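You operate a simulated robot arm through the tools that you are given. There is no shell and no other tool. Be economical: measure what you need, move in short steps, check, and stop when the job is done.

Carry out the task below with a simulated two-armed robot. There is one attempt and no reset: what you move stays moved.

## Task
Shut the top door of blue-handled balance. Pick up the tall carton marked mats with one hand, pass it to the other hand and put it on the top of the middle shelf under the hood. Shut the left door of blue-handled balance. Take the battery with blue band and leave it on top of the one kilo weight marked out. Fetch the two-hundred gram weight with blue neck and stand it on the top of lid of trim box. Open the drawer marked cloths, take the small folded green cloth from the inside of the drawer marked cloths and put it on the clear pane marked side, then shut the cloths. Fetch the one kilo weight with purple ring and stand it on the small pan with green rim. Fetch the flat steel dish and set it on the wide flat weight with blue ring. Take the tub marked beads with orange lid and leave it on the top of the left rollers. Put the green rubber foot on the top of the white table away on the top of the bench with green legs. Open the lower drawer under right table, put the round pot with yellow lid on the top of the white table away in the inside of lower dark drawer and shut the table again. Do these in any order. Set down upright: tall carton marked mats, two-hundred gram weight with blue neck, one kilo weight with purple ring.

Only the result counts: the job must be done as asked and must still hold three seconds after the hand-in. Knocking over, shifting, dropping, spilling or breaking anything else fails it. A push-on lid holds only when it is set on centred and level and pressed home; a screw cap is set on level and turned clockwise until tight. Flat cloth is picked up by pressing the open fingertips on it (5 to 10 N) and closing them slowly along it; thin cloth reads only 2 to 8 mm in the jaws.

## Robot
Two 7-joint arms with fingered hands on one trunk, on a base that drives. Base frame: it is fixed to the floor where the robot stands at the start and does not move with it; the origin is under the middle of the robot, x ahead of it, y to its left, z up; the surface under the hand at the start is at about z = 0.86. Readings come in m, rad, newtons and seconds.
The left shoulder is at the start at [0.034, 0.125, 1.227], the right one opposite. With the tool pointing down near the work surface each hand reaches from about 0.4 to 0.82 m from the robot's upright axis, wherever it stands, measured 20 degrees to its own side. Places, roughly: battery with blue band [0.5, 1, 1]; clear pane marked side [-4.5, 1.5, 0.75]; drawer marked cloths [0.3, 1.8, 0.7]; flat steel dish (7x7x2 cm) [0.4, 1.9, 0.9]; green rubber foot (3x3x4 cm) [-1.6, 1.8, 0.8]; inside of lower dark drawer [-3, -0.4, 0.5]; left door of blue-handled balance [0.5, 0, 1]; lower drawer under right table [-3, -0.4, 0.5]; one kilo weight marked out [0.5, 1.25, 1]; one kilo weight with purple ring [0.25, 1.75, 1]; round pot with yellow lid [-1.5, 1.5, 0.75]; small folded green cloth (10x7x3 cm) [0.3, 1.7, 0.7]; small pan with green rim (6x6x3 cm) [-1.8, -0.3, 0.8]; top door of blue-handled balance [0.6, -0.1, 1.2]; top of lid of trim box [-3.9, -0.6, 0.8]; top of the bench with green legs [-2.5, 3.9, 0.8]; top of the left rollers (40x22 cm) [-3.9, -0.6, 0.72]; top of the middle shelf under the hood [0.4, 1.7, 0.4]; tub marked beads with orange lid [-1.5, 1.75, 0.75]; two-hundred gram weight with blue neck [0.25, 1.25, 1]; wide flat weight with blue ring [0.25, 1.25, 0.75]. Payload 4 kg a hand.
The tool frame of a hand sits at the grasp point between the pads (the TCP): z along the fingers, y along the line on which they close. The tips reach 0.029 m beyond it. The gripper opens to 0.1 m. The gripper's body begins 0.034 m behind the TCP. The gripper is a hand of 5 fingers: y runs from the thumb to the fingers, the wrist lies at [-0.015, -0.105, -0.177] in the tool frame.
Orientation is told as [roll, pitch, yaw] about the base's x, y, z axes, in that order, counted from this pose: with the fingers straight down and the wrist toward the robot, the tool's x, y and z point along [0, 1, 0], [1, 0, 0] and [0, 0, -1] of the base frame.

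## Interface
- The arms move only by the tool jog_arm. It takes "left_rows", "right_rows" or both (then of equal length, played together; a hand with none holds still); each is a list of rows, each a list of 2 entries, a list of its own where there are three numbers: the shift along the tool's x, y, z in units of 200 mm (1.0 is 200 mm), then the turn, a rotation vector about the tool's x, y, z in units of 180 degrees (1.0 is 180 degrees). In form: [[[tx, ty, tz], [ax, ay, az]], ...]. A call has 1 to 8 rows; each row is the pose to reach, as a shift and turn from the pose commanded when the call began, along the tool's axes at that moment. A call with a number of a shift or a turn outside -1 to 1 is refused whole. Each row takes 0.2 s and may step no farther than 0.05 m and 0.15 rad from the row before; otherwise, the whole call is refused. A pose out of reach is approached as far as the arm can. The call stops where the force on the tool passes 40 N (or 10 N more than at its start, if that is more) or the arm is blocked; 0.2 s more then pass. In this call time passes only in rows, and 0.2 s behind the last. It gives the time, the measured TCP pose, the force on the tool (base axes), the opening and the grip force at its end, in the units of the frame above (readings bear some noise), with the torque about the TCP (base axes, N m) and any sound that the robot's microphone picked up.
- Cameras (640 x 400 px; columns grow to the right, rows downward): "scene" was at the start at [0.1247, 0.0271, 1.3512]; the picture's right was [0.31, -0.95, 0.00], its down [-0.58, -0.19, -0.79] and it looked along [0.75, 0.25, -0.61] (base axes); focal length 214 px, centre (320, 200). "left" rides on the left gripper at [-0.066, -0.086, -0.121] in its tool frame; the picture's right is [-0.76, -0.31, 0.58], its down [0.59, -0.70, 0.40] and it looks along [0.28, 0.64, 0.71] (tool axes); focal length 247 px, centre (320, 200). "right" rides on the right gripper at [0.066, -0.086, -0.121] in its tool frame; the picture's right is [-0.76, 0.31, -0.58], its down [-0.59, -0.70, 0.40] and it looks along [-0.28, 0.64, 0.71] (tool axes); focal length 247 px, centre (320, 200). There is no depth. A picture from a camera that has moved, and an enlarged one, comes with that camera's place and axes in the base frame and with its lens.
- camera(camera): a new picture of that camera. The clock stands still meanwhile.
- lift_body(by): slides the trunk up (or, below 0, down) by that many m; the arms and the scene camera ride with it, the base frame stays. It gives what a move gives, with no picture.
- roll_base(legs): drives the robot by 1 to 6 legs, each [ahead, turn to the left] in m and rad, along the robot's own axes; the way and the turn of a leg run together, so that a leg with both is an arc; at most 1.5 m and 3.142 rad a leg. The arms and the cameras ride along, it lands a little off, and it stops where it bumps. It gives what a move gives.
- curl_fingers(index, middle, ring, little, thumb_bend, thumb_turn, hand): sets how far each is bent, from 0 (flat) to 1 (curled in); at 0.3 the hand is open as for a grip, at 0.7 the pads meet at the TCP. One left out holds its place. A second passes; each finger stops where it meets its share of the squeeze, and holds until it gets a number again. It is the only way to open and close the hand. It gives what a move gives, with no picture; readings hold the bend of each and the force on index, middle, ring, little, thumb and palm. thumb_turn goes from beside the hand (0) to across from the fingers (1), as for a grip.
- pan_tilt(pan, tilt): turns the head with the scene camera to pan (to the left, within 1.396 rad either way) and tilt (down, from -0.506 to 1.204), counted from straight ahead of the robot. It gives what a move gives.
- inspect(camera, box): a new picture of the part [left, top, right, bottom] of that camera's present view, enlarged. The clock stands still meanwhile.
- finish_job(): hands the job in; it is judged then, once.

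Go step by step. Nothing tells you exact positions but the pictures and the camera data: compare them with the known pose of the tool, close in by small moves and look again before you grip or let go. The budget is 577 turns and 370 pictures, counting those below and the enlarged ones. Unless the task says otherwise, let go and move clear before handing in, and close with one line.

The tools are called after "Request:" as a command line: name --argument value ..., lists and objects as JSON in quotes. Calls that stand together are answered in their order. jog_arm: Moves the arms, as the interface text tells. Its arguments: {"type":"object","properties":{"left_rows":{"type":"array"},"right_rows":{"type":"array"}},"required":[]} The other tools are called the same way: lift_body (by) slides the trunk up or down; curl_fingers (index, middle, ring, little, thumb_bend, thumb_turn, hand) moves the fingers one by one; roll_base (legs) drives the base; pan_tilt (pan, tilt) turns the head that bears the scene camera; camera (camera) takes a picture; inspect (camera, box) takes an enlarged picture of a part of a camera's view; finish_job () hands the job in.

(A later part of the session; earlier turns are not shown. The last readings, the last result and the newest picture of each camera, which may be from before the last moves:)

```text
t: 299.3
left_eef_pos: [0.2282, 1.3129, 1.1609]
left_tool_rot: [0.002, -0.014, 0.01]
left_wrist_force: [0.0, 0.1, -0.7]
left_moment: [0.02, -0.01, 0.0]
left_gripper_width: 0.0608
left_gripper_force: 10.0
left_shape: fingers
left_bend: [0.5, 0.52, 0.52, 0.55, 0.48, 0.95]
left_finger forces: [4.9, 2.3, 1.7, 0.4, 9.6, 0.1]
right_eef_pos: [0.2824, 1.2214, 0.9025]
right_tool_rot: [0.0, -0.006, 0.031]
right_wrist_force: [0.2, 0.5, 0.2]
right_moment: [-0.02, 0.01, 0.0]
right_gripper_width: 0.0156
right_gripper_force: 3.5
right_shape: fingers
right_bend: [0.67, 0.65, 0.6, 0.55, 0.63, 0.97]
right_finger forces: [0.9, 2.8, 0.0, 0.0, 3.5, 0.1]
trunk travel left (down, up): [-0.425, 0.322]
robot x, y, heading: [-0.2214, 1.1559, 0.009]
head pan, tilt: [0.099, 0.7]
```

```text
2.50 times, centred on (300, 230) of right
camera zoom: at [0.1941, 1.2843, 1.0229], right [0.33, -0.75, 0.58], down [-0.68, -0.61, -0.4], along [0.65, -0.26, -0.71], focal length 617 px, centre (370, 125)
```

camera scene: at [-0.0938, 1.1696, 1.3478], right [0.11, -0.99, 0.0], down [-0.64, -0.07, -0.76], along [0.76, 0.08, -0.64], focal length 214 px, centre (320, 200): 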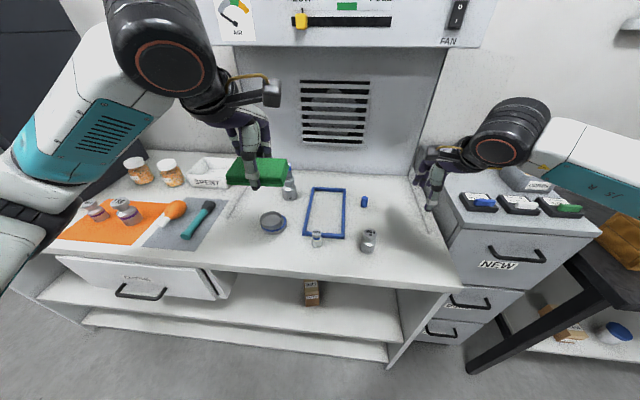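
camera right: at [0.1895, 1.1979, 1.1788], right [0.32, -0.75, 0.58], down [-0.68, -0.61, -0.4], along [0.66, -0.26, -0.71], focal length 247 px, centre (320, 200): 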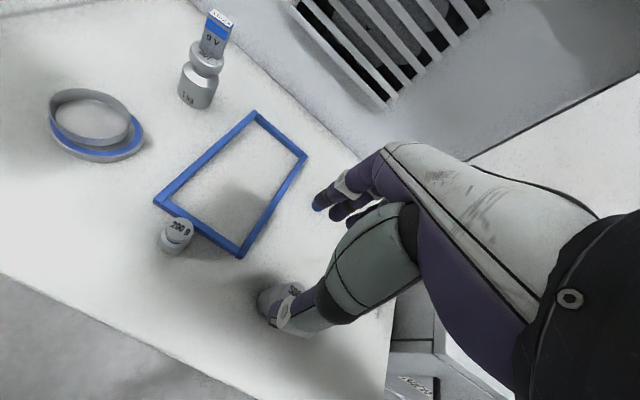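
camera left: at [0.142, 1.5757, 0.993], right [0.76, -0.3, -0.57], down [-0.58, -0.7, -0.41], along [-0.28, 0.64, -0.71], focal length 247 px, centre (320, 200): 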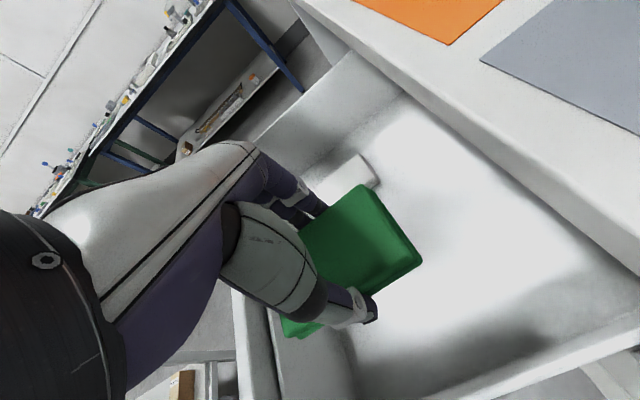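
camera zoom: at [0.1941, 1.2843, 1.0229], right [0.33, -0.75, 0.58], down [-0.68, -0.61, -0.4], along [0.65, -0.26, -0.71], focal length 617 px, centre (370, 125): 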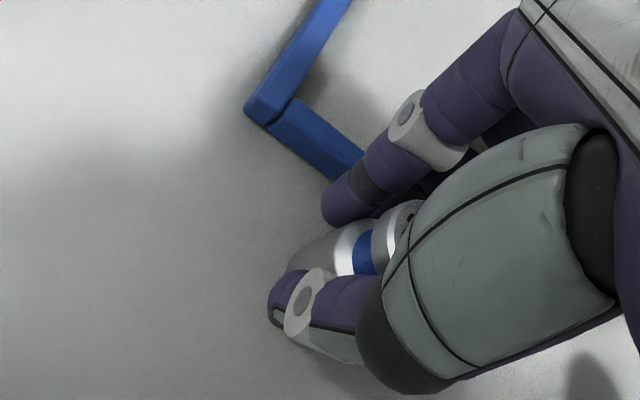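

The weight is between thumb and fingers. Tightening and lifting straight up.

Request:
curl_fingers --hand "right" --index 0.78 --middle 0.78 --thumb_bend 0.74

Request:
jog_arm --right_rows '[[[0, 0, -0.15], [0, 0, 0]], [[0, 0, -0.35], [0, 0, 0]], [[0, 0, -0.55], [0, 0, 0]], [[0, 0, -0.75], [0, 0, 0]]]'

Request:
inspect --camera "right" --box '[200, 150, 400, 310]'

Request:
inspect --camera "scene" --box '[220, 150, 420, 275]'

```text
t: 300.3
left_eef_pos: [0.2281, 1.3137, 1.1617]
left_tool_rot: [0.002, -0.014, 0.01]
left_wrist_force: [-0.3, -0.1, 0.0]
left_moment: [0.01, -0.02, -0.02]
left_gripper_width: 0.0608
left_gripper_force: 9.5
left_shape: fingers
left_bend: [0.5, 0.52, 0.52, 0.55, 0.48, 0.95]
left_finger forces: [4.9, 2.4, 1.8, 0.5, 9.7, 0.0]
right_eef_pos: [0.2822, 1.2213, 0.903]
right_tool_rot: [0.0, -0.009, 0.031]
right_wrist_force: [0.3, 0.0, -2.0]
right_moment: [0.05, -0.03, 0.04]
right_gripper_width: 0.0118
right_gripper_force: 14.1
right_shape: fingers
right_bend: [0.76, 0.74, 0.6, 0.55, 0.65, 0.94]
right_finger forces: [7.0, 9.2, 0.0, 0.1, 12.9, 0.0]
trunk travel left (down, up): [-0.425, 0.322]
robot x, y, heading: [-0.2189, 1.1586, 0.006]
head pan, tilt: [0.099, 0.7]
```

```text
t: 301.3
left_eef_pos: [0.2278, 1.3132, 1.1621]
left_tool_rot: [0.002, -0.014, 0.009]
left_wrist_force: [1.5, 1.8, 1.2]
left_moment: [-0.1, 0.1, -0.11]
left_gripper_width: 0.0608
left_gripper_force: 9.8
left_shape: fingers
left_bend: [0.49, 0.52, 0.52, 0.55, 0.48, 0.96]
left_finger forces: [5.3, 2.2, 1.7, 0.6, 9.9, 0.1]
right_eef_pos: [0.2815, 1.2213, 1.0538]
right_tool_rot: [-0.002, -0.009, 0.031]
right_wrist_force: [-0.8, -1.7, -4.0]
right_moment: [0.12, -0.26, 0.21]
right_gripper_width: 0.0115
right_gripper_force: 15.0
right_shape: fingers
right_bend: [0.76, 0.74, 0.6, 0.55, 0.65, 0.94]
right_finger forces: [6.8, 9.3, 0.0, 0.0, 13.1, 0.0]
trunk travel left (down, up): [-0.425, 0.322]
robot x, y, heading: [-0.2213, 1.1589, 0.011]
head pan, tilt: [0.099, 0.7]
```

```text
2.50 times, centred on (300, 230) of right
camera zoom: at [0.1919, 1.2848, 1.1732], right [0.33, -0.75, 0.58], down [-0.68, -0.61, -0.4], along [0.66, -0.26, -0.71], focal length 617 px, centre (370, 125)
```

zoom: 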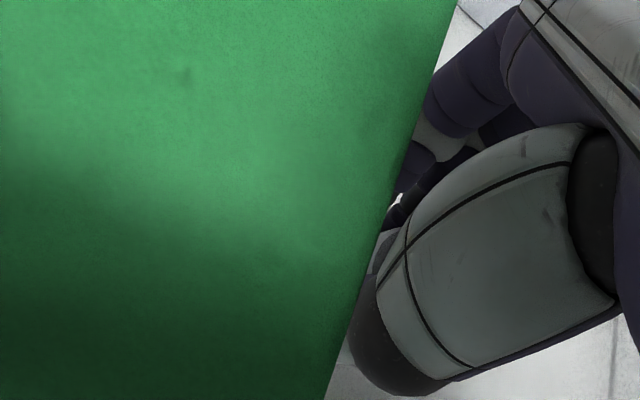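

```text
3.20 times, centred on (320, 212) of scene
camera zoom: at [-0.0942, 1.1699, 1.3478], right [0.11, -0.99, 0.0], down [-0.64, -0.07, -0.76], along [0.76, 0.08, -0.64], focal length 686 px, centre (320, 160)
```

zoom: 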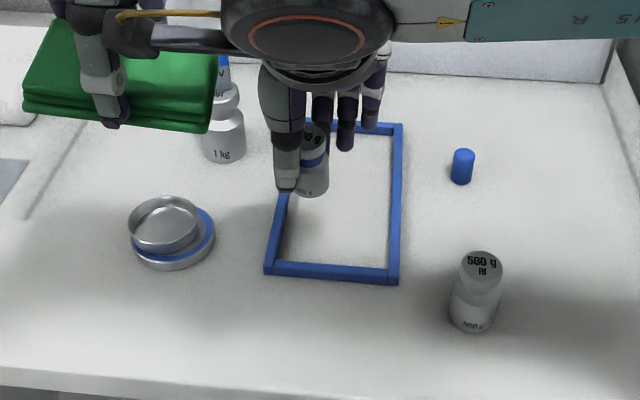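

Both items are held. Separating the hands a bit, then leaving toward the far side: back off, turn, and look down the aisle.

Request:
jog_arm --right_rows '[[[-0.2, 0, -0.05], [0, 0, 0]], [[-0.4, 0, -0.1], [0, 0, 0]], [[-0.6, 0, -0.15], [0, 0, 0]], [[-0.8, 0, -0.2], [0, 0, 0]]]'

Request:
roll_base --legs '[[-0.2, 0], [0, -1.571], [0.48, 0], [0, -1.571]]'

Request:
pan_tilt --pan 0.0 --tilt 0.3

Request:
camera --camera "scene"

```text
t: 302.3
left_eef_pos: [0.2282, 1.3127, 1.1616]
left_tool_rot: [0.002, -0.015, 0.009]
left_wrist_force: [-0.4, 0.0, -0.7]
left_moment: [0.04, 0.03, 0.0]
left_gripper_width: 0.0609
left_gripper_force: 9.9
left_shape: fingers
left_bend: [0.49, 0.52, 0.52, 0.55, 0.48, 0.96]
left_finger forces: [5.3, 2.3, 1.7, 0.5, 9.9, 0.0]
right_eef_pos: [0.286, 1.0603, 1.0928]
right_tool_rot: [-0.002, -0.008, 0.031]
right_wrist_force: [0.4, -0.3, -2.3]
right_moment: [0.01, -0.02, 0.0]
right_gripper_width: 0.0114
right_gripper_force: 14.6
right_shape: fingers
right_bend: [0.76, 0.74, 0.6, 0.55, 0.65, 0.94]
right_finger forces: [6.8, 9.3, 0.0, 0.1, 12.7, 0.0]
trunk travel left (down, up): [-0.425, 0.322]
robot x, y, heading: [-0.2193, 1.1621, 0.01]
head pan, tilt: [0.099, 0.7]
```

```text
t: 314.2
left_eef_pos: [-0.8687, 0.534, 1.1606]
left_tool_rot: [0.001, -0.014, 3.14]
left_wrist_force: [0.6, 0.4, 1.0]
left_moment: [0.02, 0.0, 0.02]
left_gripper_width: 0.0603
left_gripper_force: 8.6
left_shape: fingers
left_bend: [0.5, 0.52, 0.52, 0.55, 0.48, 0.96]
left_finger forces: [4.8, 2.1, 1.6, 0.3, 8.9, 0.0]
right_eef_pos: [-0.9256, 0.7861, 1.0932]
right_tool_rot: [0.0, -0.009, -3.12]
right_wrist_force: [0.6, -0.7, -1.0]
right_moment: [-0.01, 0.03, 0.02]
right_gripper_width: 0.0108
right_gripper_force: 13.5
right_shape: fingers
right_bend: [0.77, 0.74, 0.6, 0.55, 0.65, 0.94]
right_finger forces: [7.0, 8.9, 0.0, 0.0, 11.6, 0.0]
trunk travel left (down, up): [-0.425, 0.322]
robot x, y, heading: [-0.4218, 0.6802, 3.14]
head pan, tilt: [0.099, 0.7]
```

```text
t: 315.1
left_eef_pos: [-0.8696, 0.5349, 1.1611]
left_tool_rot: [0.002, -0.014, 3.142]
left_wrist_force: [0.9, 0.2, 0.1]
left_moment: [-0.02, -0.01, 0.01]
left_gripper_width: 0.0601
left_gripper_force: 9.1
left_shape: fingers
left_bend: [0.5, 0.52, 0.52, 0.55, 0.48, 0.96]
left_finger forces: [4.8, 2.1, 1.6, 0.3, 9.0, 0.1]
right_eef_pos: [-0.9258, 0.7852, 1.0929]
right_tool_rot: [0.001, -0.006, -3.119]
right_wrist_force: [0.5, -0.3, -1.8]
right_moment: [-0.03, 0.03, -0.01]
right_gripper_width: 0.0109
right_gripper_force: 14.1
right_shape: fingers
right_bend: [0.77, 0.74, 0.6, 0.55, 0.65, 0.94]
right_finger forces: [7.0, 8.9, 0.0, 0.0, 11.5, 0.0]
trunk travel left (down, up): [-0.425, 0.322]
robot x, y, heading: [-0.4195, 0.6839, 3.139]
head pan, tilt: [0.0, 0.3]
```

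```text
172 pictures are left
camera scene: at [-0.5557, 0.6821, 1.3838], right [0.0, 1.0, 0.0], down [0.3, 0.0, -0.95], along [-0.95, 0.0, -0.3], focal length 214 px, centre (320, 200)
```

scene: 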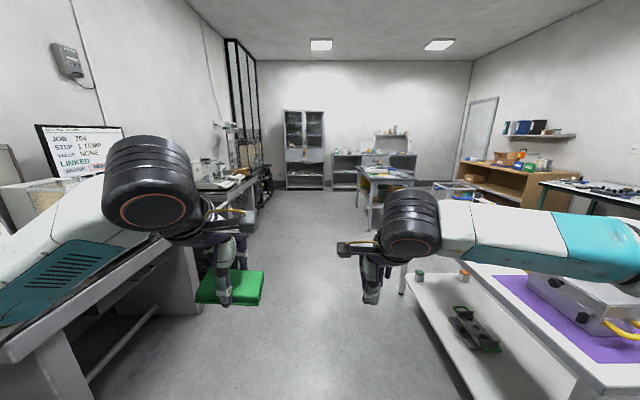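

The aisle is clear along y≈0.68. Driving down it.

Request:
roll_base --legs '[[1.5, 0], [1.2, 0]]'

Request:
camera --camera "scene"

Request:
pan_tilt --pan 1.1 --tilt 0.45

Request:
camera --camera "scene"

```text
t: 328.1
left_eef_pos: [-3.5633, 0.5341, 1.1615]
left_tool_rot: [0.005, -0.015, -3.13]
left_wrist_force: [-0.4, 0.6, 0.3]
left_moment: [-0.04, -0.01, 0.01]
left_gripper_width: 0.0605
left_gripper_force: 8.4
left_shape: fingers
left_bend: [0.5, 0.52, 0.52, 0.55, 0.48, 0.96]
left_finger forces: [5.1, 2.1, 1.7, 0.4, 9.0, 0.1]
right_eef_pos: [-3.6213, 0.7862, 1.0934]
right_tool_rot: [0.001, -0.008, -3.112]
right_wrist_force: [0.0, -0.4, -2.4]
right_moment: [0.01, 0.02, 0.05]
right_gripper_width: 0.0106
right_gripper_force: 13.8
right_shape: fingers
right_bend: [0.77, 0.75, 0.6, 0.55, 0.65, 0.94]
right_finger forces: [6.7, 9.0, 0.1, 0.0, 11.5, 0.1]
trunk travel left (down, up): [-0.425, 0.322]
robot x, y, heading: [-3.1123, 0.6891, -3.139]
head pan, tilt: [0.0, 0.3]
```

```text
171 pictures are left
camera scene: at [-3.2517, 0.6858, 1.3838], right [-0.01, 1.0, 0.0], down [0.3, 0.0, -0.95], along [-0.95, -0.01, -0.3], focal length 214 px, centre (320, 200)
```

scene: 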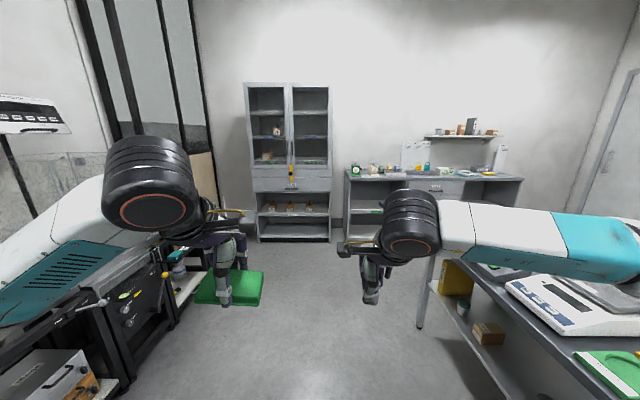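

```text
t: 329.5
left_eef_pos: [-3.5643, 0.5344, 1.1605]
left_tool_rot: [0.001, -0.013, -3.13]
left_wrist_force: [0.6, -0.6, -0.6]
left_moment: [-0.02, -0.02, 0.0]
left_gripper_width: 0.0601
left_gripper_force: 8.9
left_shape: fingers
left_bend: [0.5, 0.52, 0.52, 0.55, 0.48, 0.96]
left_finger forces: [4.9, 2.1, 1.6, 0.2, 9.0, 0.1]
right_eef_pos: [-3.6222, 0.7861, 1.0939]
right_tool_rot: [0.001, -0.007, -3.111]
right_wrist_force: [0.6, 0.7, -2.3]
right_moment: [0.0, 0.01, 0.0]
right_gripper_width: 0.0107
right_gripper_force: 13.9
right_shape: fingers
right_bend: [0.77, 0.75, 0.6, 0.55, 0.65, 0.94]
right_finger forces: [6.8, 8.9, 0.0, 0.1, 11.6, 0.0]
trunk travel left (down, up): [-0.425, 0.322]
robot x, y, heading: [-3.1142, 0.6878, -3.14]
head pan, tilt: [1.1, 0.45]
```

```text
170 pictures are left
camera scene: at [-3.1992, 0.6043, 1.37], right [-0.89, 0.45, 0.0], down [0.2, 0.39, -0.9], along [-0.4, -0.8, -0.44], focal length 214 px, centre (320, 200)
```

scene: 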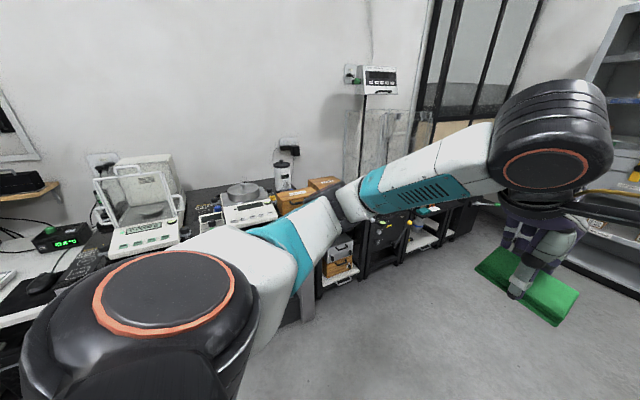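

Request:
roll_base --legs '[[0.6, 0], [0, 1.571]]'

Request:
pan_tilt --pan 0.0 --tilt 0.5

Request:
camera --camera "scene"

```text
t: 336.8
left_eef_pos: [-3.565, 0.2328, 1.1616]
left_tool_rot: [0.003, -0.015, -1.564]
left_wrist_force: [-0.7, -0.7, -0.1]
left_moment: [0.02, -0.01, -0.01]
left_gripper_width: 0.0598
left_gripper_force: 8.7
left_shape: fingers
left_bend: [0.5, 0.52, 0.53, 0.55, 0.48, 0.96]
left_finger forces: [4.7, 2.0, 1.5, 0.3, 8.5, 0.0]
right_eef_pos: [-3.816, 0.1756, 1.0931]
right_tool_rot: [-0.001, -0.008, -1.544]
right_wrist_force: [-0.5, -0.1, -1.9]
right_moment: [-0.05, 0.02, 0.0]
right_gripper_width: 0.0104
right_gripper_force: 13.8
right_shape: fingers
right_bend: [0.77, 0.75, 0.6, 0.55, 0.65, 0.94]
right_finger forces: [6.9, 8.7, 0.0, 0.0, 11.1, 0.0]
trunk travel left (down, up): [-0.425, 0.322]
robot x, y, heading: [-3.7167, 0.6797, -1.571]
head pan, tilt: [1.1, 0.45]
```

```text
t: 338.1
left_eef_pos: [-3.5652, 0.2332, 1.1613]
left_tool_rot: [0.001, -0.014, -1.563]
left_wrist_force: [0.3, -0.5, 0.6]
left_moment: [0.02, -0.01, -0.01]
left_gripper_width: 0.0602
left_gripper_force: 7.9
left_shape: fingers
left_bend: [0.5, 0.52, 0.53, 0.55, 0.48, 0.96]
left_finger forces: [4.7, 1.9, 1.4, 0.3, 8.5, 0.0]
right_eef_pos: [-3.8161, 0.1761, 1.093]
right_tool_rot: [0.001, -0.007, -1.545]
right_wrist_force: [0.5, -0.5, -1.3]
right_moment: [-0.01, -0.02, -0.02]
right_gripper_width: 0.0106
right_gripper_force: 13.2
right_shape: fingers
right_bend: [0.77, 0.75, 0.6, 0.55, 0.65, 0.94]
right_finger forces: [6.7, 8.7, 0.0, 0.0, 11.2, 0.0]
trunk travel left (down, up): [-0.425, 0.322]
robot x, y, heading: [-3.7182, 0.6847, -1.57]
head pan, tilt: [0.0, 0.499]
```

```text
169 pictures are left
camera scene: at [-3.7154, 0.5494, 1.3655], right [-1.0, 0.0, 0.0], down [0.0, 0.48, -0.88], along [0.0, -0.88, -0.48], focal length 214 px, centre (320, 200)
```

scene: 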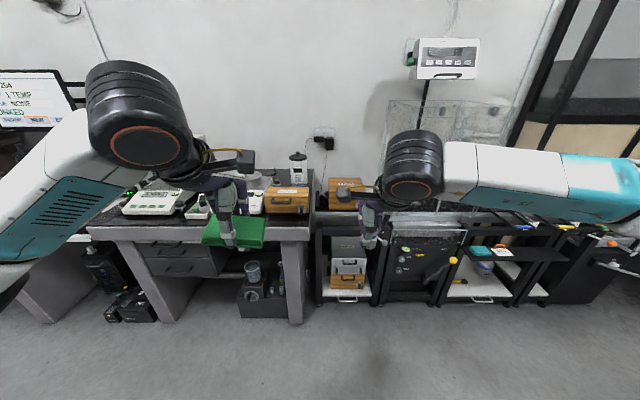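

Request:
inspect --camera "scene" --box '[240, 150, 400, 250]'

Request:
inspect --camera "scene" --box '[380, 150, 620, 310]'

```text
4.00 times, centred on (320, 200) of scene
camera zoom: at [-3.7154, 0.5494, 1.3655], right [-1.0, 0.0, 0.0], down [0.0, 0.48, -0.88], along [0.0, -0.88, -0.48], focal length 858 px, centre (320, 200)
```

zoom: 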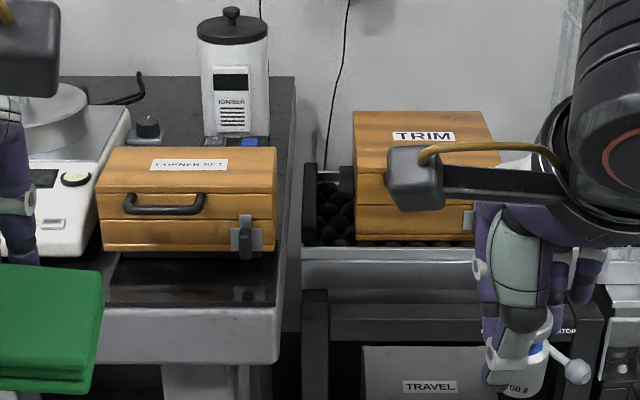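

```text
2.50 times, centred on (500, 230) of scene
camera zoom: at [-3.7154, 0.5494, 1.3655], right [-1.0, 0.0, 0.0], down [0.0, 0.48, -0.88], along [0.0, -0.88, -0.48], focal length 536 px, centre (-130, 125)
```

zoom: 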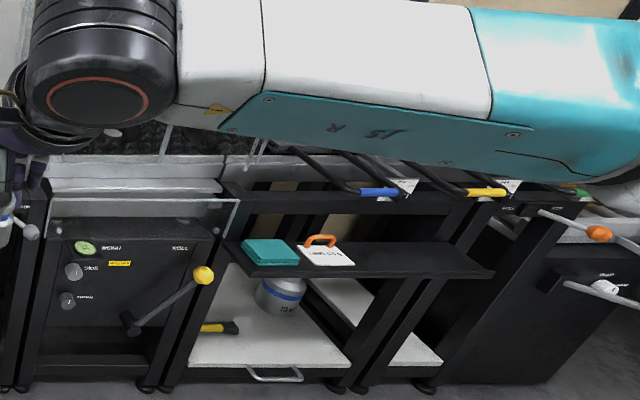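

The TRIM box stands on the left rollers at about [-3.89, -0.69]. Driving closer.

Request:
roll_base --legs '[[0.45, 0]]'

Request:
pan_tilt --pan -0.2 --tilt 0.6

Request:
camera --camera "scene"

Request:
camera --camera "right"

```text
t: 340.8
left_eef_pos: [-3.566, -0.2137, 1.1605]
left_tool_rot: [0.001, -0.014, -1.567]
left_wrist_force: [0.8, 0.0, -1.5]
left_moment: [0.03, 0.0, -0.01]
left_gripper_width: 0.06
left_gripper_force: 8.4
left_shape: fingers
left_bend: [0.5, 0.52, 0.53, 0.55, 0.48, 0.96]
left_finger forces: [4.7, 2.1, 1.6, 0.3, 8.6, 0.0]
right_eef_pos: [-3.8191, -0.2701, 1.0941]
right_tool_rot: [-0.002, -0.007, -1.548]
right_wrist_force: [-0.1, -0.3, -3.1]
right_moment: [0.01, -0.03, -0.05]
right_gripper_width: 0.0109
right_gripper_force: 13.6
right_shape: fingers
right_bend: [0.77, 0.75, 0.6, 0.55, 0.65, 0.94]
right_finger forces: [6.7, 8.7, 0.0, 0.1, 11.1, 0.0]
trunk travel left (down, up): [-0.425, 0.322]
robot x, y, heading: [-3.7184, 0.2336, -1.574]
head pan, tilt: [0.0, 0.499]
```

```text
t: 341.6
left_eef_pos: [-3.5667, -0.2138, 1.1615]
left_tool_rot: [0.002, -0.015, -1.569]
left_wrist_force: [0.4, 0.3, -0.5]
left_moment: [-0.02, -0.03, 0.01]
left_gripper_width: 0.0599
left_gripper_force: 8.8
left_shape: fingers
left_bend: [0.5, 0.52, 0.53, 0.55, 0.48, 0.96]
left_finger forces: [4.8, 2.1, 1.6, 0.3, 8.5, 0.1]
right_eef_pos: [-3.8179, -0.2696, 1.0948]
right_tool_rot: [0.001, -0.007, -1.55]
right_wrist_force: [0.2, -0.6, -2.0]
right_moment: [0.0, -0.01, 0.0]
right_gripper_width: 0.0103
right_gripper_force: 13.0
right_shape: fingers
right_bend: [0.77, 0.75, 0.6, 0.55, 0.65, 0.94]
right_finger forces: [6.8, 8.7, 0.0, 0.0, 11.1, 0.0]
trunk travel left (down, up): [-0.425, 0.322]
robot x, y, heading: [-3.7124, 0.2376, -1.569]
head pan, tilt: [-0.201, 0.6]
```

```text
166 pictures are left
camera scene: at [-3.7333, 0.1076, 1.3564], right [-0.98, 0.2, 0.0], down [0.11, 0.55, -0.82], along [-0.17, -0.81, -0.57], focal length 214 px, centre (320, 200)
```

scene: 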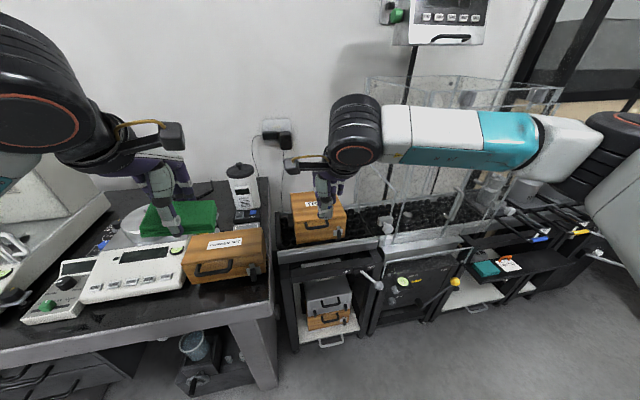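

```text
165 pictures are left
camera right: at [-3.7544, -0.181, 1.2134], right [-0.75, -0.32, 0.58], down [-0.6, 0.69, -0.4], along [-0.27, -0.65, -0.71], focal length 247 px, centre (320, 200)
```

right: 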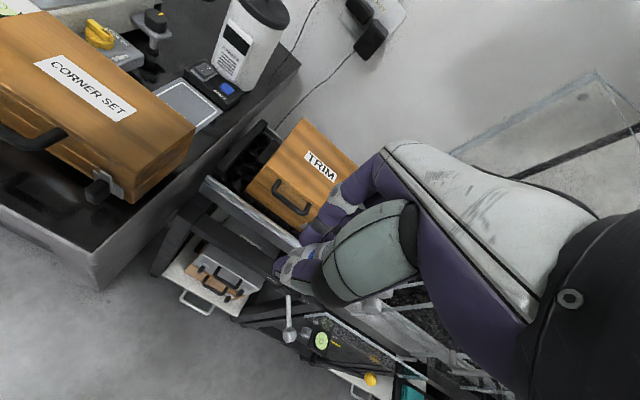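

The lid is near [-3.867, -0.665, 0.775]; a clear shield stands right of it (x<-4.05), so I'll shift the robot ~12 cm left to keep the right elbow away from it.

Request:
jog_arm --left_rows '[[[0, 0, -0.2], [0, 0, 0]], [[0, 0, -0.4], [0, 0, 0]]]'

Request:
roll_base --legs '[[0, 0.4], [0.28, 0], [0, -0.4]]'

Request:
camera --camera "scene"

Request:
camera --camera "right"

```text
t: 342.2
left_eef_pos: [-3.5666, -0.2124, 1.2412]
left_tool_rot: [0.002, -0.012, -1.568]
left_wrist_force: [-0.4, 0.5, -0.4]
left_moment: [-0.03, -0.01, 0.02]
left_gripper_width: 0.0599
left_gripper_force: 8.5
left_shape: fingers
left_bend: [0.5, 0.52, 0.53, 0.55, 0.48, 0.96]
left_finger forces: [4.8, 1.9, 1.5, 0.2, 8.5, 0.0]
right_eef_pos: [-3.8182, -0.2696, 1.093]
right_tool_rot: [-0.002, -0.009, -1.548]
right_wrist_force: [-0.3, -0.2, -2.5]
right_moment: [-0.05, -0.01, -0.03]
right_gripper_width: 0.0102
right_gripper_force: 13.1
right_shape: fingers
right_bend: [0.77, 0.75, 0.6, 0.55, 0.65, 0.94]
right_finger forces: [6.6, 8.7, 0.0, 0.1, 11.1, 0.0]
trunk travel left (down, up): [-0.425, 0.322]
robot x, y, heading: [-3.7138, 0.238, -1.572]
head pan, tilt: [-0.201, 0.6]
```

```text
t: 346.6
left_eef_pos: [-3.4556, -0.4716, 1.2414]
left_tool_rot: [0.003, -0.015, -1.565]
left_wrist_force: [0.8, 0.2, -0.4]
left_moment: [0.0, 0.02, -0.02]
left_gripper_width: 0.0596
left_gripper_force: 8.6
left_shape: fingers
left_bend: [0.5, 0.52, 0.53, 0.55, 0.48, 0.96]
left_finger forces: [4.6, 2.0, 1.4, 0.1, 8.2, 0.1]
right_eef_pos: [-3.7077, -0.5296, 1.0938]
right_tool_rot: [0.0, -0.007, -1.546]
right_wrist_force: [0.1, -0.7, -2.0]
right_moment: [-0.03, -0.01, -0.01]
right_gripper_width: 0.0102
right_gripper_force: 13.0
right_shape: fingers
right_bend: [0.77, 0.75, 0.6, 0.55, 0.65, 0.94]
right_finger forces: [6.7, 8.7, 0.1, 0.0, 10.9, 0.0]
trunk travel left (down, up): [-0.425, 0.322]
robot x, y, heading: [-3.6039, -0.0233, -1.572]
head pan, tilt: [-0.201, 0.6]
```

```text
164 pictures are left
camera scene: at [-3.6237, -0.1525, 1.3564], right [-0.98, 0.2, 0.0], down [0.11, 0.55, -0.82], along [-0.16, -0.81, -0.57], focal length 214 px, centre (320, 200)
```

scene: 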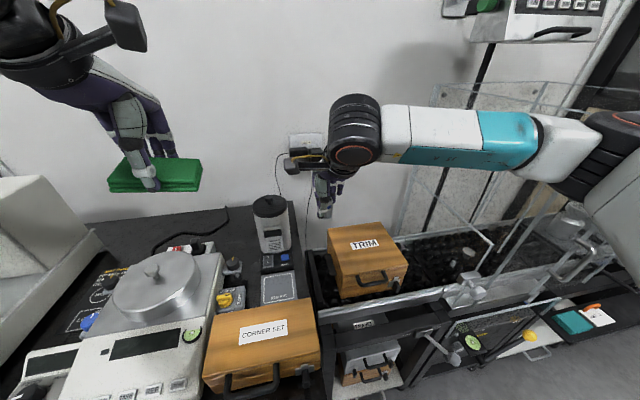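

```text
163 pictures are left
camera right: at [-3.6436, -0.4413, 1.2134], right [-0.75, -0.32, 0.58], down [-0.61, 0.68, -0.4], along [-0.27, -0.65, -0.71], focal length 247 px, centre (320, 200)
```

right: 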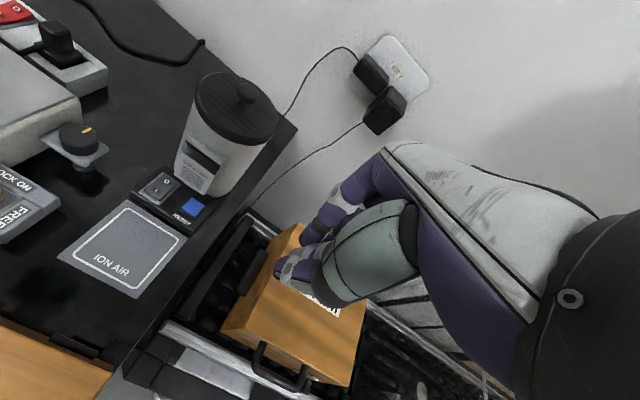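

Lid centre ≈[-3.875, -0.63, 0.80]. To keep the right elbow off the clear shield (its corner is near [-4.085, -0.76, 1.28]), I'll shift the robot another 10 cm left.

Request:
roll_base --legs '[[0, -0.4], [-0.27, 0], [0, 0.4], [0.24, 0]]'

Request:
camera --camera "scene"

```text
t: 352.3
left_eef_pos: [-3.349, -0.4563, 1.2413]
left_tool_rot: [0.002, -0.015, -1.566]
left_wrist_force: [0.0, 0.3, -0.3]
left_moment: [0.0, -0.02, 0.0]
left_gripper_width: 0.0597
left_gripper_force: 8.1
left_shape: fingers
left_bend: [0.5, 0.53, 0.53, 0.55, 0.48, 0.96]
left_finger forces: [4.6, 2.0, 1.4, 0.2, 8.2, 0.0]
right_eef_pos: [-3.5999, -0.5139, 1.093]
right_tool_rot: [0.0, -0.009, -1.544]
right_wrist_force: [0.1, 0.4, -1.6]
right_moment: [-0.01, -0.04, 0.0]
right_gripper_width: 0.01
right_gripper_force: 12.9
right_shape: fingers
right_bend: [0.77, 0.75, 0.6, 0.55, 0.65, 0.94]
right_finger forces: [6.4, 8.5, 0.0, 0.1, 10.9, 0.1]
trunk travel left (down, up): [-0.425, 0.322]
robot x, y, heading: [-3.5001, -0.0076, -1.563]
head pan, tilt: [-0.201, 0.6]
```

```text
162 pictures are left
camera scene: at [-3.5164, -0.1363, 1.3567], right [-0.98, 0.2, 0.0], down [0.11, 0.55, -0.83], along [-0.16, -0.81, -0.56], focal length 214 px, centre (320, 200)
```

scene: 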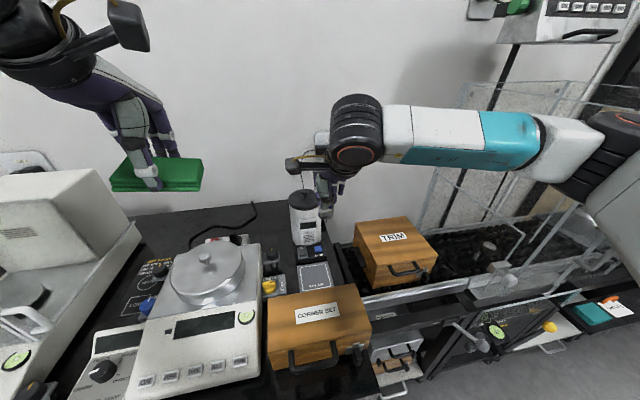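

Request:
jog_arm --right_rows '[[[-0.2, 0.07, 0], [0, 0, 0]], [[-0.4, 0.14, 0], [0, 0, 0]], [[-0.6, 0.21, 0], [0, 0, 0]], [[-0.72, 0.27, 0], [0, 0, 0]]]'

Request:
camera --camera "scene"

Request:
camera --camera "right"

```text
t: 353.3
left_eef_pos: [-3.3489, -0.458, 1.2415]
left_tool_rot: [0.001, -0.014, -1.567]
left_wrist_force: [-0.1, 0.0, -0.2]
left_moment: [-0.01, -0.02, 0.02]
left_gripper_width: 0.0599
left_gripper_force: 8.1
left_shape: fingers
left_bend: [0.5, 0.53, 0.53, 0.55, 0.48, 0.96]
left_finger forces: [4.6, 2.0, 1.4, 0.1, 8.2, 0.0]
right_eef_pos: [-3.7421, -0.573, 1.0927]
right_tool_rot: [-0.002, -0.008, -1.545]
right_wrist_force: [-0.2, 0.0, -2.0]
right_moment: [-0.06, -0.02, 0.0]
right_gripper_width: 0.0097
right_gripper_force: 13.0
right_shape: fingers
right_bend: [0.77, 0.75, 0.6, 0.55, 0.65, 0.94]
right_finger forces: [6.0, 8.5, 0.0, 0.0, 10.9, 0.0]
trunk travel left (down, up): [-0.425, 0.322]
robot x, y, heading: [-3.4983, -0.008, -1.561]
head pan, tilt: [-0.201, 0.6]
```

```text
161 pictures are left
camera scene: at [-3.5164, -0.1383, 1.3563], right [-0.98, 0.19, 0.0], down [0.11, 0.55, -0.82], along [-0.16, -0.81, -0.57], focal length 214 px, centre (320, 200)
```

scene: 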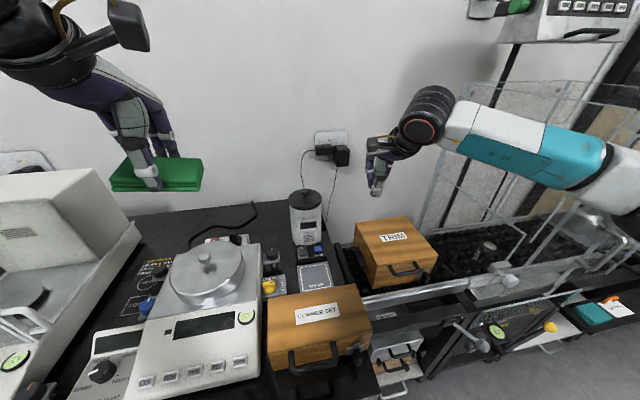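

```text
160 pictures are left
camera right: at [-3.6794, -0.4846, 1.214], right [-0.75, -0.32, 0.58], down [-0.61, 0.68, -0.4], along [-0.27, -0.65, -0.71], focal length 247 px, centre (320, 200)
```

right: 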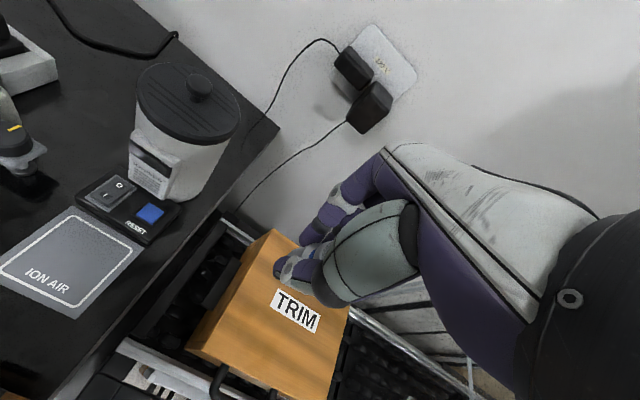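

Triangulated lid: [-3.877, -0.61, 0.82]. Raising the trunk 0.2 m to keep the elbow above the shield, then moving over the lid.

Request:
lift_body --by 0.2

Request:
jog_arm --right_rows '[[[-0.2, 0.05, 0.1], [0, 0, 0]], [[-0.4, 0.1, 0.2], [0, 0, 0]], [[-0.6, 0.15, 0.35], [0, 0, 0]], [[-0.68, 0.167, 0.55], [0, 0, 0]], [[-0.68, 0.167, 0.75], [0, 0, 0]], [[-0.68, 0.167, 0.95], [0, 0, 0]]]'

Request:
camera --camera "scene"

Request:
camera --camera "right"

```text
t: 355.5
left_eef_pos: [-3.35, -0.4577, 1.4421]
left_tool_rot: [0.002, -0.013, -1.566]
left_wrist_force: [1.0, -0.4, -0.9]
left_moment: [-0.01, 0.03, 0.0]
left_gripper_width: 0.0596
left_gripper_force: 8.2
left_shape: fingers
left_bend: [0.5, 0.53, 0.53, 0.55, 0.48, 0.96]
left_finger forces: [4.7, 2.0, 1.4, 0.2, 8.2, 0.1]
right_eef_pos: [-3.7438, -0.5735, 1.2941]
right_tool_rot: [0.001, -0.007, -1.544]
right_wrist_force: [0.7, -0.5, -2.1]
right_moment: [0.01, 0.0, 0.02]
right_gripper_width: 0.01
right_gripper_force: 12.8
right_shape: fingers
right_bend: [0.77, 0.75, 0.6, 0.55, 0.65, 0.94]
right_finger forces: [6.2, 8.7, 0.1, 0.1, 10.8, 0.0]
trunk travel left (down, up): [-0.625, 0.122]
robot x, y, heading: [-3.4979, -0.0087, -1.564]
head pan, tilt: [-0.201, 0.6]
```

```text
refused: row 3 steps farther than a row can; nothing moved
```

```text
159 pictures are left
camera scene: at [-3.5164, -0.1228, 1.5576], right [-0.98, 0.2, 0.0], down [0.11, 0.55, -0.82], along [-0.16, -0.81, -0.57], focal length 214 px, centre (320, 200)
```

scene: 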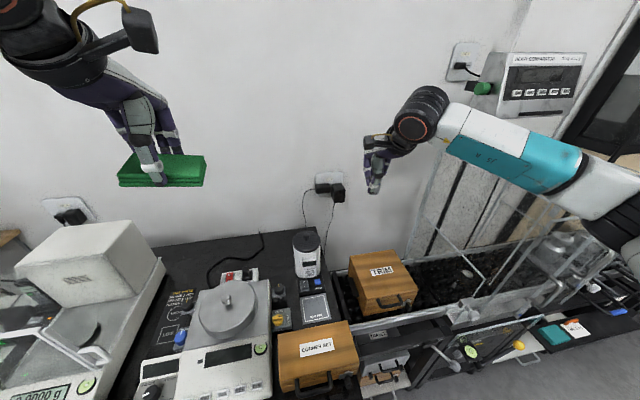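

```text
158 pictures are left
camera right: at [-3.6797, -0.4845, 1.4135], right [-0.75, -0.32, 0.58], down [-0.61, 0.69, -0.4], along [-0.27, -0.65, -0.71], focal length 247 px, centre (320, 200)
```

right: 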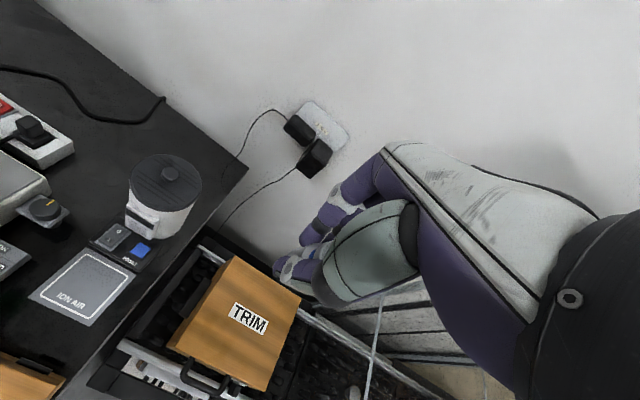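

Request:
jog_arm --right_rows '[[[-0.15, 0.035, 0.15], [0, 0, 0]], [[-0.3, 0.07, 0.3], [0, 0, 0]], [[-0.45, 0.105, 0.45], [0, 0, 0]], [[-0.595, 0.14, 0.6], [0, 0, 0]], [[-0.595, 0.14, 0.8], [0, 0, 0]], [[-0.595, 0.14, 1.0], [0, 0, 0]]]'

Request:
jog_arm --right_rows '[[[0, 0, 0.2], [0, 0, 0]], [[0, 0, 0.4], [0, 0, 0]], [[0, 0, 0.6], [0, 0, 0]]]'

Request:
camera --camera "right"

Request:
camera --camera "scene"

```text
t: 356.9
left_eef_pos: [-3.3502, -0.4578, 1.4417]
left_tool_rot: [0.003, -0.013, -1.567]
left_wrist_force: [0.6, -0.6, 0.6]
left_moment: [0.02, -0.01, -0.03]
left_gripper_width: 0.0596
left_gripper_force: 8.4
left_shape: fingers
left_bend: [0.5, 0.53, 0.53, 0.55, 0.48, 0.96]
left_finger forces: [4.6, 2.0, 1.4, 0.2, 8.1, 0.1]
right_eef_pos: [-3.8642, -0.6036, 1.0932]
right_tool_rot: [0.001, -0.01, -1.547]
right_wrist_force: [-0.5, -0.4, -2.0]
right_moment: [-0.05, -0.01, -0.02]
right_gripper_width: 0.0095
right_gripper_force: 12.2
right_shape: fingers
right_bend: [0.77, 0.75, 0.6, 0.55, 0.65, 0.94]
right_finger forces: [5.9, 8.6, 0.1, 0.0, 10.9, 0.0]
trunk travel left (down, up): [-0.625, 0.122]
robot x, y, heading: [-3.4956, -0.0059, -1.572]
head pan, tilt: [-0.201, 0.6]
```

```text
t: 357.7
left_eef_pos: [-3.3493, -0.4581, 1.4413]
left_tool_rot: [0.002, -0.013, -1.566]
left_wrist_force: [0.4, 1.1, -0.4]
left_moment: [0.01, -0.02, 0.01]
left_gripper_width: 0.0596
left_gripper_force: 7.6
left_shape: fingers
left_bend: [0.5, 0.53, 0.53, 0.55, 0.48, 0.96]
left_finger forces: [4.6, 1.9, 1.5, 0.2, 8.2, 0.0]
right_eef_pos: [-3.8602, -0.6066, 0.9735]
right_tool_rot: [0.0, -0.007, -1.545]
right_wrist_force: [0.1, -0.2, -2.6]
right_moment: [0.04, -0.01, 0.02]
right_gripper_width: 0.0093
right_gripper_force: 12.5
right_shape: fingers
right_bend: [0.77, 0.75, 0.6, 0.55, 0.65, 0.94]
right_finger forces: [5.7, 8.5, 0.0, 0.0, 10.9, 0.0]
trunk travel left (down, up): [-0.625, 0.122]
robot x, y, heading: [-3.4967, -0.007, -1.57]
head pan, tilt: [-0.201, 0.6]
```

```text
157 pictures are left
camera right: at [-3.7974, -0.5177, 1.0937], right [-0.75, -0.32, 0.58], down [-0.61, 0.68, -0.4], along [-0.27, -0.65, -0.71], focal length 247 px, centre (320, 200)
```

right: 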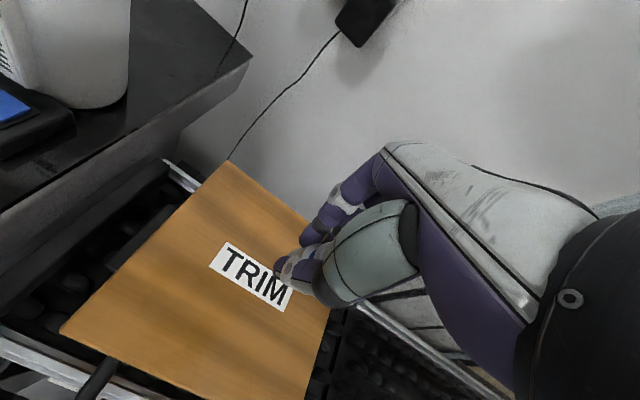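

```text
156 pictures are left
camera scene: at [-3.5164, -0.1233, 1.5576], right [-0.98, 0.2, 0.0], down [0.11, 0.56, -0.82], along [-0.16, -0.81, -0.57], focal length 214 px, centre (320, 200)
```

scene: 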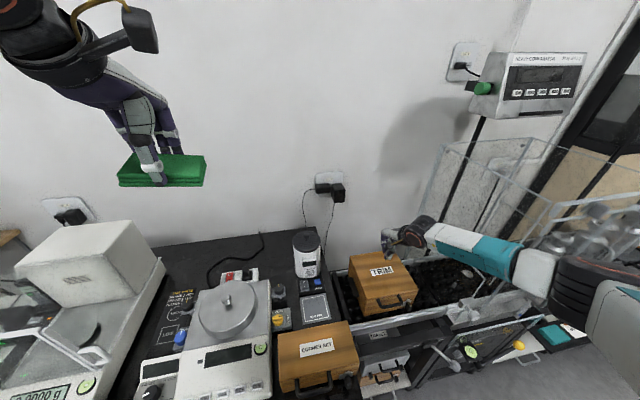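

Above the lid's centre. Lowering the weight.

Request:
jog_arm --right_rows '[[[0, 0, 0.15], [0, 0, 0]], [[0, 0, 0.3], [0, 0, 0]], [[0, 0, 0.42], [0, 0, 0]]]'

Request:
jog_arm --right_rows '[[[0, 0, 0.02], [0, 0, 0]], [[0, 0, 0.04], [0, 0, 0]], [[0, 0, 0.06], [0, 0, 0]]]'

Request:
camera --camera "right"

```text
t: 358.5
left_eef_pos: [-3.3492, -0.4592, 1.4421]
left_tool_rot: [0.002, -0.014, -1.566]
left_wrist_force: [0.8, -0.3, 0.2]
left_moment: [0.06, 0.01, -0.02]
left_gripper_width: 0.06
left_gripper_force: 8.6
left_shape: fingers
left_bend: [0.5, 0.53, 0.53, 0.55, 0.48, 0.96]
left_finger forces: [4.6, 1.9, 1.4, 0.3, 8.2, 0.0]
right_eef_pos: [-3.8605, -0.6067, 0.8886]
right_tool_rot: [0.0, -0.007, -1.544]
right_wrist_force: [-0.2, 0.1, -2.1]
right_moment: [-0.02, -0.05, 0.01]
right_gripper_width: 0.0095
right_gripper_force: 12.9
right_shape: fingers
right_bend: [0.77, 0.75, 0.6, 0.55, 0.65, 0.94]
right_finger forces: [5.6, 8.5, 0.0, 0.1, 10.9, 0.0]
trunk travel left (down, up): [-0.625, 0.122]
robot x, y, heading: [-3.4992, -0.0123, -1.558]
head pan, tilt: [-0.201, 0.6]
```

```text
t: 359.3
left_eef_pos: [-3.3485, -0.4562, 1.441]
left_tool_rot: [0.001, -0.015, -1.566]
left_wrist_force: [-0.2, 0.1, -0.4]
left_moment: [0.0, -0.02, 0.01]
left_gripper_width: 0.0597
left_gripper_force: 8.4
left_shape: fingers
left_bend: [0.5, 0.53, 0.53, 0.55, 0.48, 0.96]
left_finger forces: [4.6, 1.9, 1.4, 0.3, 8.2, 0.0]
right_eef_pos: [-3.8608, -0.608, 0.8792]
right_tool_rot: [0.002, -0.011, -1.544]
right_wrist_force: [-0.6, -0.2, 2.4]
right_moment: [0.11, 0.13, -0.01]
right_gripper_width: 0.0017
right_gripper_force: 9.8
right_shape: fingers
right_bend: [0.77, 0.76, 0.6, 0.55, 0.67, 0.94]
right_finger forces: [3.2, 8.2, 0.1, 0.1, 9.1, 0.0]
trunk travel left (down, up): [-0.625, 0.122]
robot x, y, heading: [-3.4991, -0.0111, -1.564]
head pan, tilt: [-0.201, 0.6]
```

```text
155 pictures are left
camera right: at [-3.7969, -0.5183, 0.9994], right [-0.75, -0.32, 0.58], down [-0.61, 0.68, -0.41], along [-0.27, -0.66, -0.71], focal length 247 px, centre (320, 200)
```

right: 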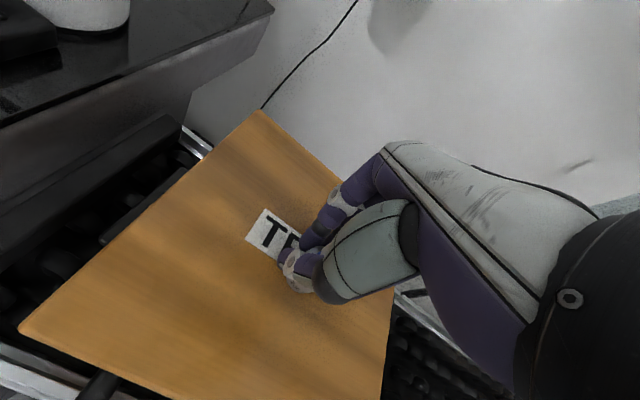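

The weight touches the lid. Opening gently.

Request:
curl_fingers --hand "right" --index 0.66 --middle 0.66 --thumb_bend 0.62

Request:
inspect --camera "right" --box '[180, 170, 380, 330]'

Request:
curl_fingers --hand "right" --index 0.5 --middle 0.5 --ring 0.5 --little 0.5 --thumb_bend 0.45

Request:
inspect --camera "right" --box '[180, 170, 380, 330]'

```text
t: 360.3
left_eef_pos: [-3.3488, -0.4578, 1.4412]
left_tool_rot: [0.001, -0.014, -1.568]
left_wrist_force: [-0.8, -0.8, -0.3]
left_moment: [0.01, 0.02, 0.01]
left_gripper_width: 0.0595
left_gripper_force: 8.4
left_shape: fingers
left_bend: [0.5, 0.53, 0.53, 0.55, 0.48, 0.96]
left_finger forces: [4.7, 2.1, 1.4, 0.3, 8.2, 0.1]
right_eef_pos: [-3.861, -0.6062, 0.8783]
right_tool_rot: [0.0, -0.006, -1.544]
right_wrist_force: [-0.2, -0.3, 0.1]
right_moment: [0.02, -0.04, 0.02]
right_gripper_width: 0.0155
right_gripper_force: 0.0
right_shape: fingers
right_bend: [0.66, 0.66, 0.6, 0.55, 0.62, 0.97]
right_finger forces: [0.1, 0.0, 0.0, 0.1, 0.0, 0.0]
trunk travel left (down, up): [-0.625, 0.122]
robot x, y, heading: [-3.4987, -0.0046, -1.563]
head pan, tilt: [-0.201, 0.6]
```

```text
2.50 times, centred on (280, 250) of right
camera zoom: at [-3.7975, -0.5177, 0.9982], right [-0.75, -0.32, 0.58], down [-0.61, 0.68, -0.4], along [-0.27, -0.65, -0.71], focal length 617 px, centre (420, 75)
```

zoom: 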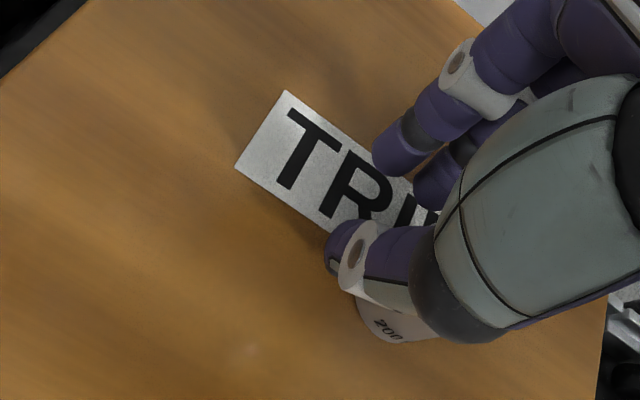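

```text
t: 361.3
left_eef_pos: [-3.349, -0.4568, 1.4419]
left_tool_rot: [0.002, -0.015, -1.566]
left_wrist_force: [0.9, -0.8, -0.5]
left_moment: [0.03, -0.01, -0.01]
left_gripper_width: 0.0598
left_gripper_force: 8.0
left_shape: fingers
left_bend: [0.5, 0.53, 0.53, 0.55, 0.48, 0.96]
left_finger forces: [4.6, 2.0, 1.4, 0.1, 8.1, 0.1]
right_eef_pos: [-3.861, -0.6068, 0.8774]
right_tool_rot: [0.001, -0.007, -1.544]
right_wrist_force: [0.1, 0.3, -0.5]
right_moment: [0.05, 0.0, 0.0]
right_gripper_width: 0.0558
right_gripper_force: 0.1
right_shape: fingers
right_bend: [0.5, 0.5, 0.5, 0.5, 0.45, 0.97]
right_finger forces: [0.1, 0.1, 0.0, 0.0, 0.0, 0.1]
trunk travel left (down, up): [-0.625, 0.122]
robot x, y, heading: [-3.5005, -0.0089, -1.564]
head pan, tilt: [-0.201, 0.6]
```

```text
2.50 times, centred on (280, 250) of right
camera zoom: at [-3.7975, -0.5177, 0.9982], right [-0.75, -0.32, 0.58], down [-0.61, 0.68, -0.4], along [-0.27, -0.65, -0.71], focal length 617 px, centre (420, 75)
```

zoom: 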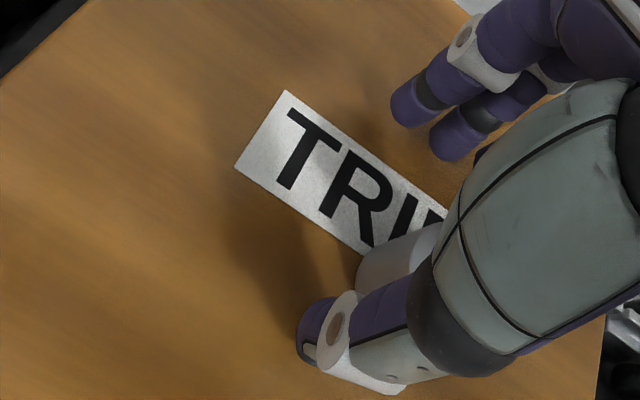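

Released; lifting straight up to see how it stands.

Request:
jog_arm --right_rows '[[[0, 0, -0.15], [0, 0, 0]], [[0, 0, -0.35], [0, 0, 0]], [[0, 0, -0.55], [0, 0, 0]], [[0, 0, -0.75], [0, 0, 0]]]'

Request:
inspect --camera "right" --box '[160, 200, 400, 380]'

Request:
inspect --camera "scene" --box '[320, 220, 460, 320]'

```text
t: 362.3
left_eef_pos: [-3.3496, -0.4563, 1.442]
left_tool_rot: [0.002, -0.016, -1.567]
left_wrist_force: [1.3, 0.0, 0.7]
left_moment: [-0.02, 0.03, 0.01]
left_gripper_width: 0.0596
left_gripper_force: 8.6
left_shape: fingers
left_bend: [0.5, 0.53, 0.53, 0.55, 0.48, 0.96]
left_finger forces: [4.6, 2.1, 1.4, 0.1, 8.2, 0.0]
right_eef_pos: [-3.8631, -0.6055, 1.0287]
right_tool_rot: [0.001, -0.007, -1.546]
right_wrist_force: [0.0, 0.6, 0.5]
right_moment: [0.03, -0.02, 0.02]
right_gripper_width: 0.0559
right_gripper_force: 0.0
right_shape: fingers
right_bend: [0.5, 0.5, 0.5, 0.5, 0.45, 0.98]
right_finger forces: [0.1, 0.0, 0.0, 0.1, 0.0, 0.0]
trunk travel left (down, up): [-0.625, 0.122]
robot x, y, heading: [-3.5015, -0.0092, -1.566]
head pan, tilt: [-0.201, 0.6]
```

```text
2.22 times, centred on (280, 290) of right
camera zoom: at [-3.798, -0.5168, 1.1494], right [-0.75, -0.32, 0.58], down [-0.61, 0.69, -0.4], along [-0.27, -0.65, -0.71], focal length 549 px, centre (409, 0)
```

zoom: 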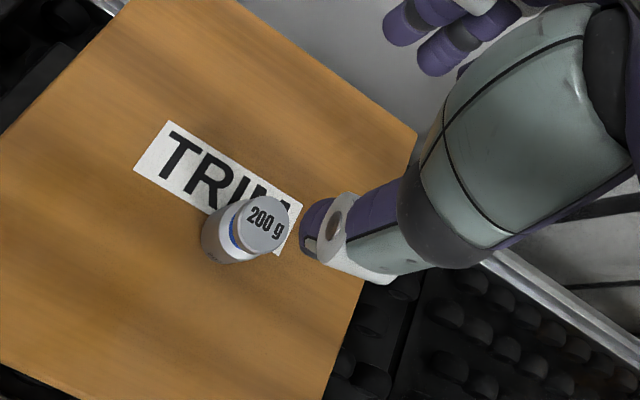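

```text
4.00 times, centred on (390, 270) of scene
camera zoom: at [-3.5162, -0.1218, 1.5578], right [-0.98, 0.2, 0.0], down [0.11, 0.55, -0.83], along [-0.16, -0.81, -0.56], focal length 858 px, centre (40, -80)
```

zoom: 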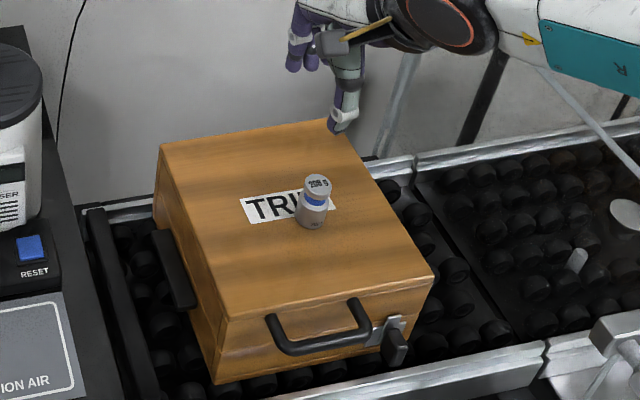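

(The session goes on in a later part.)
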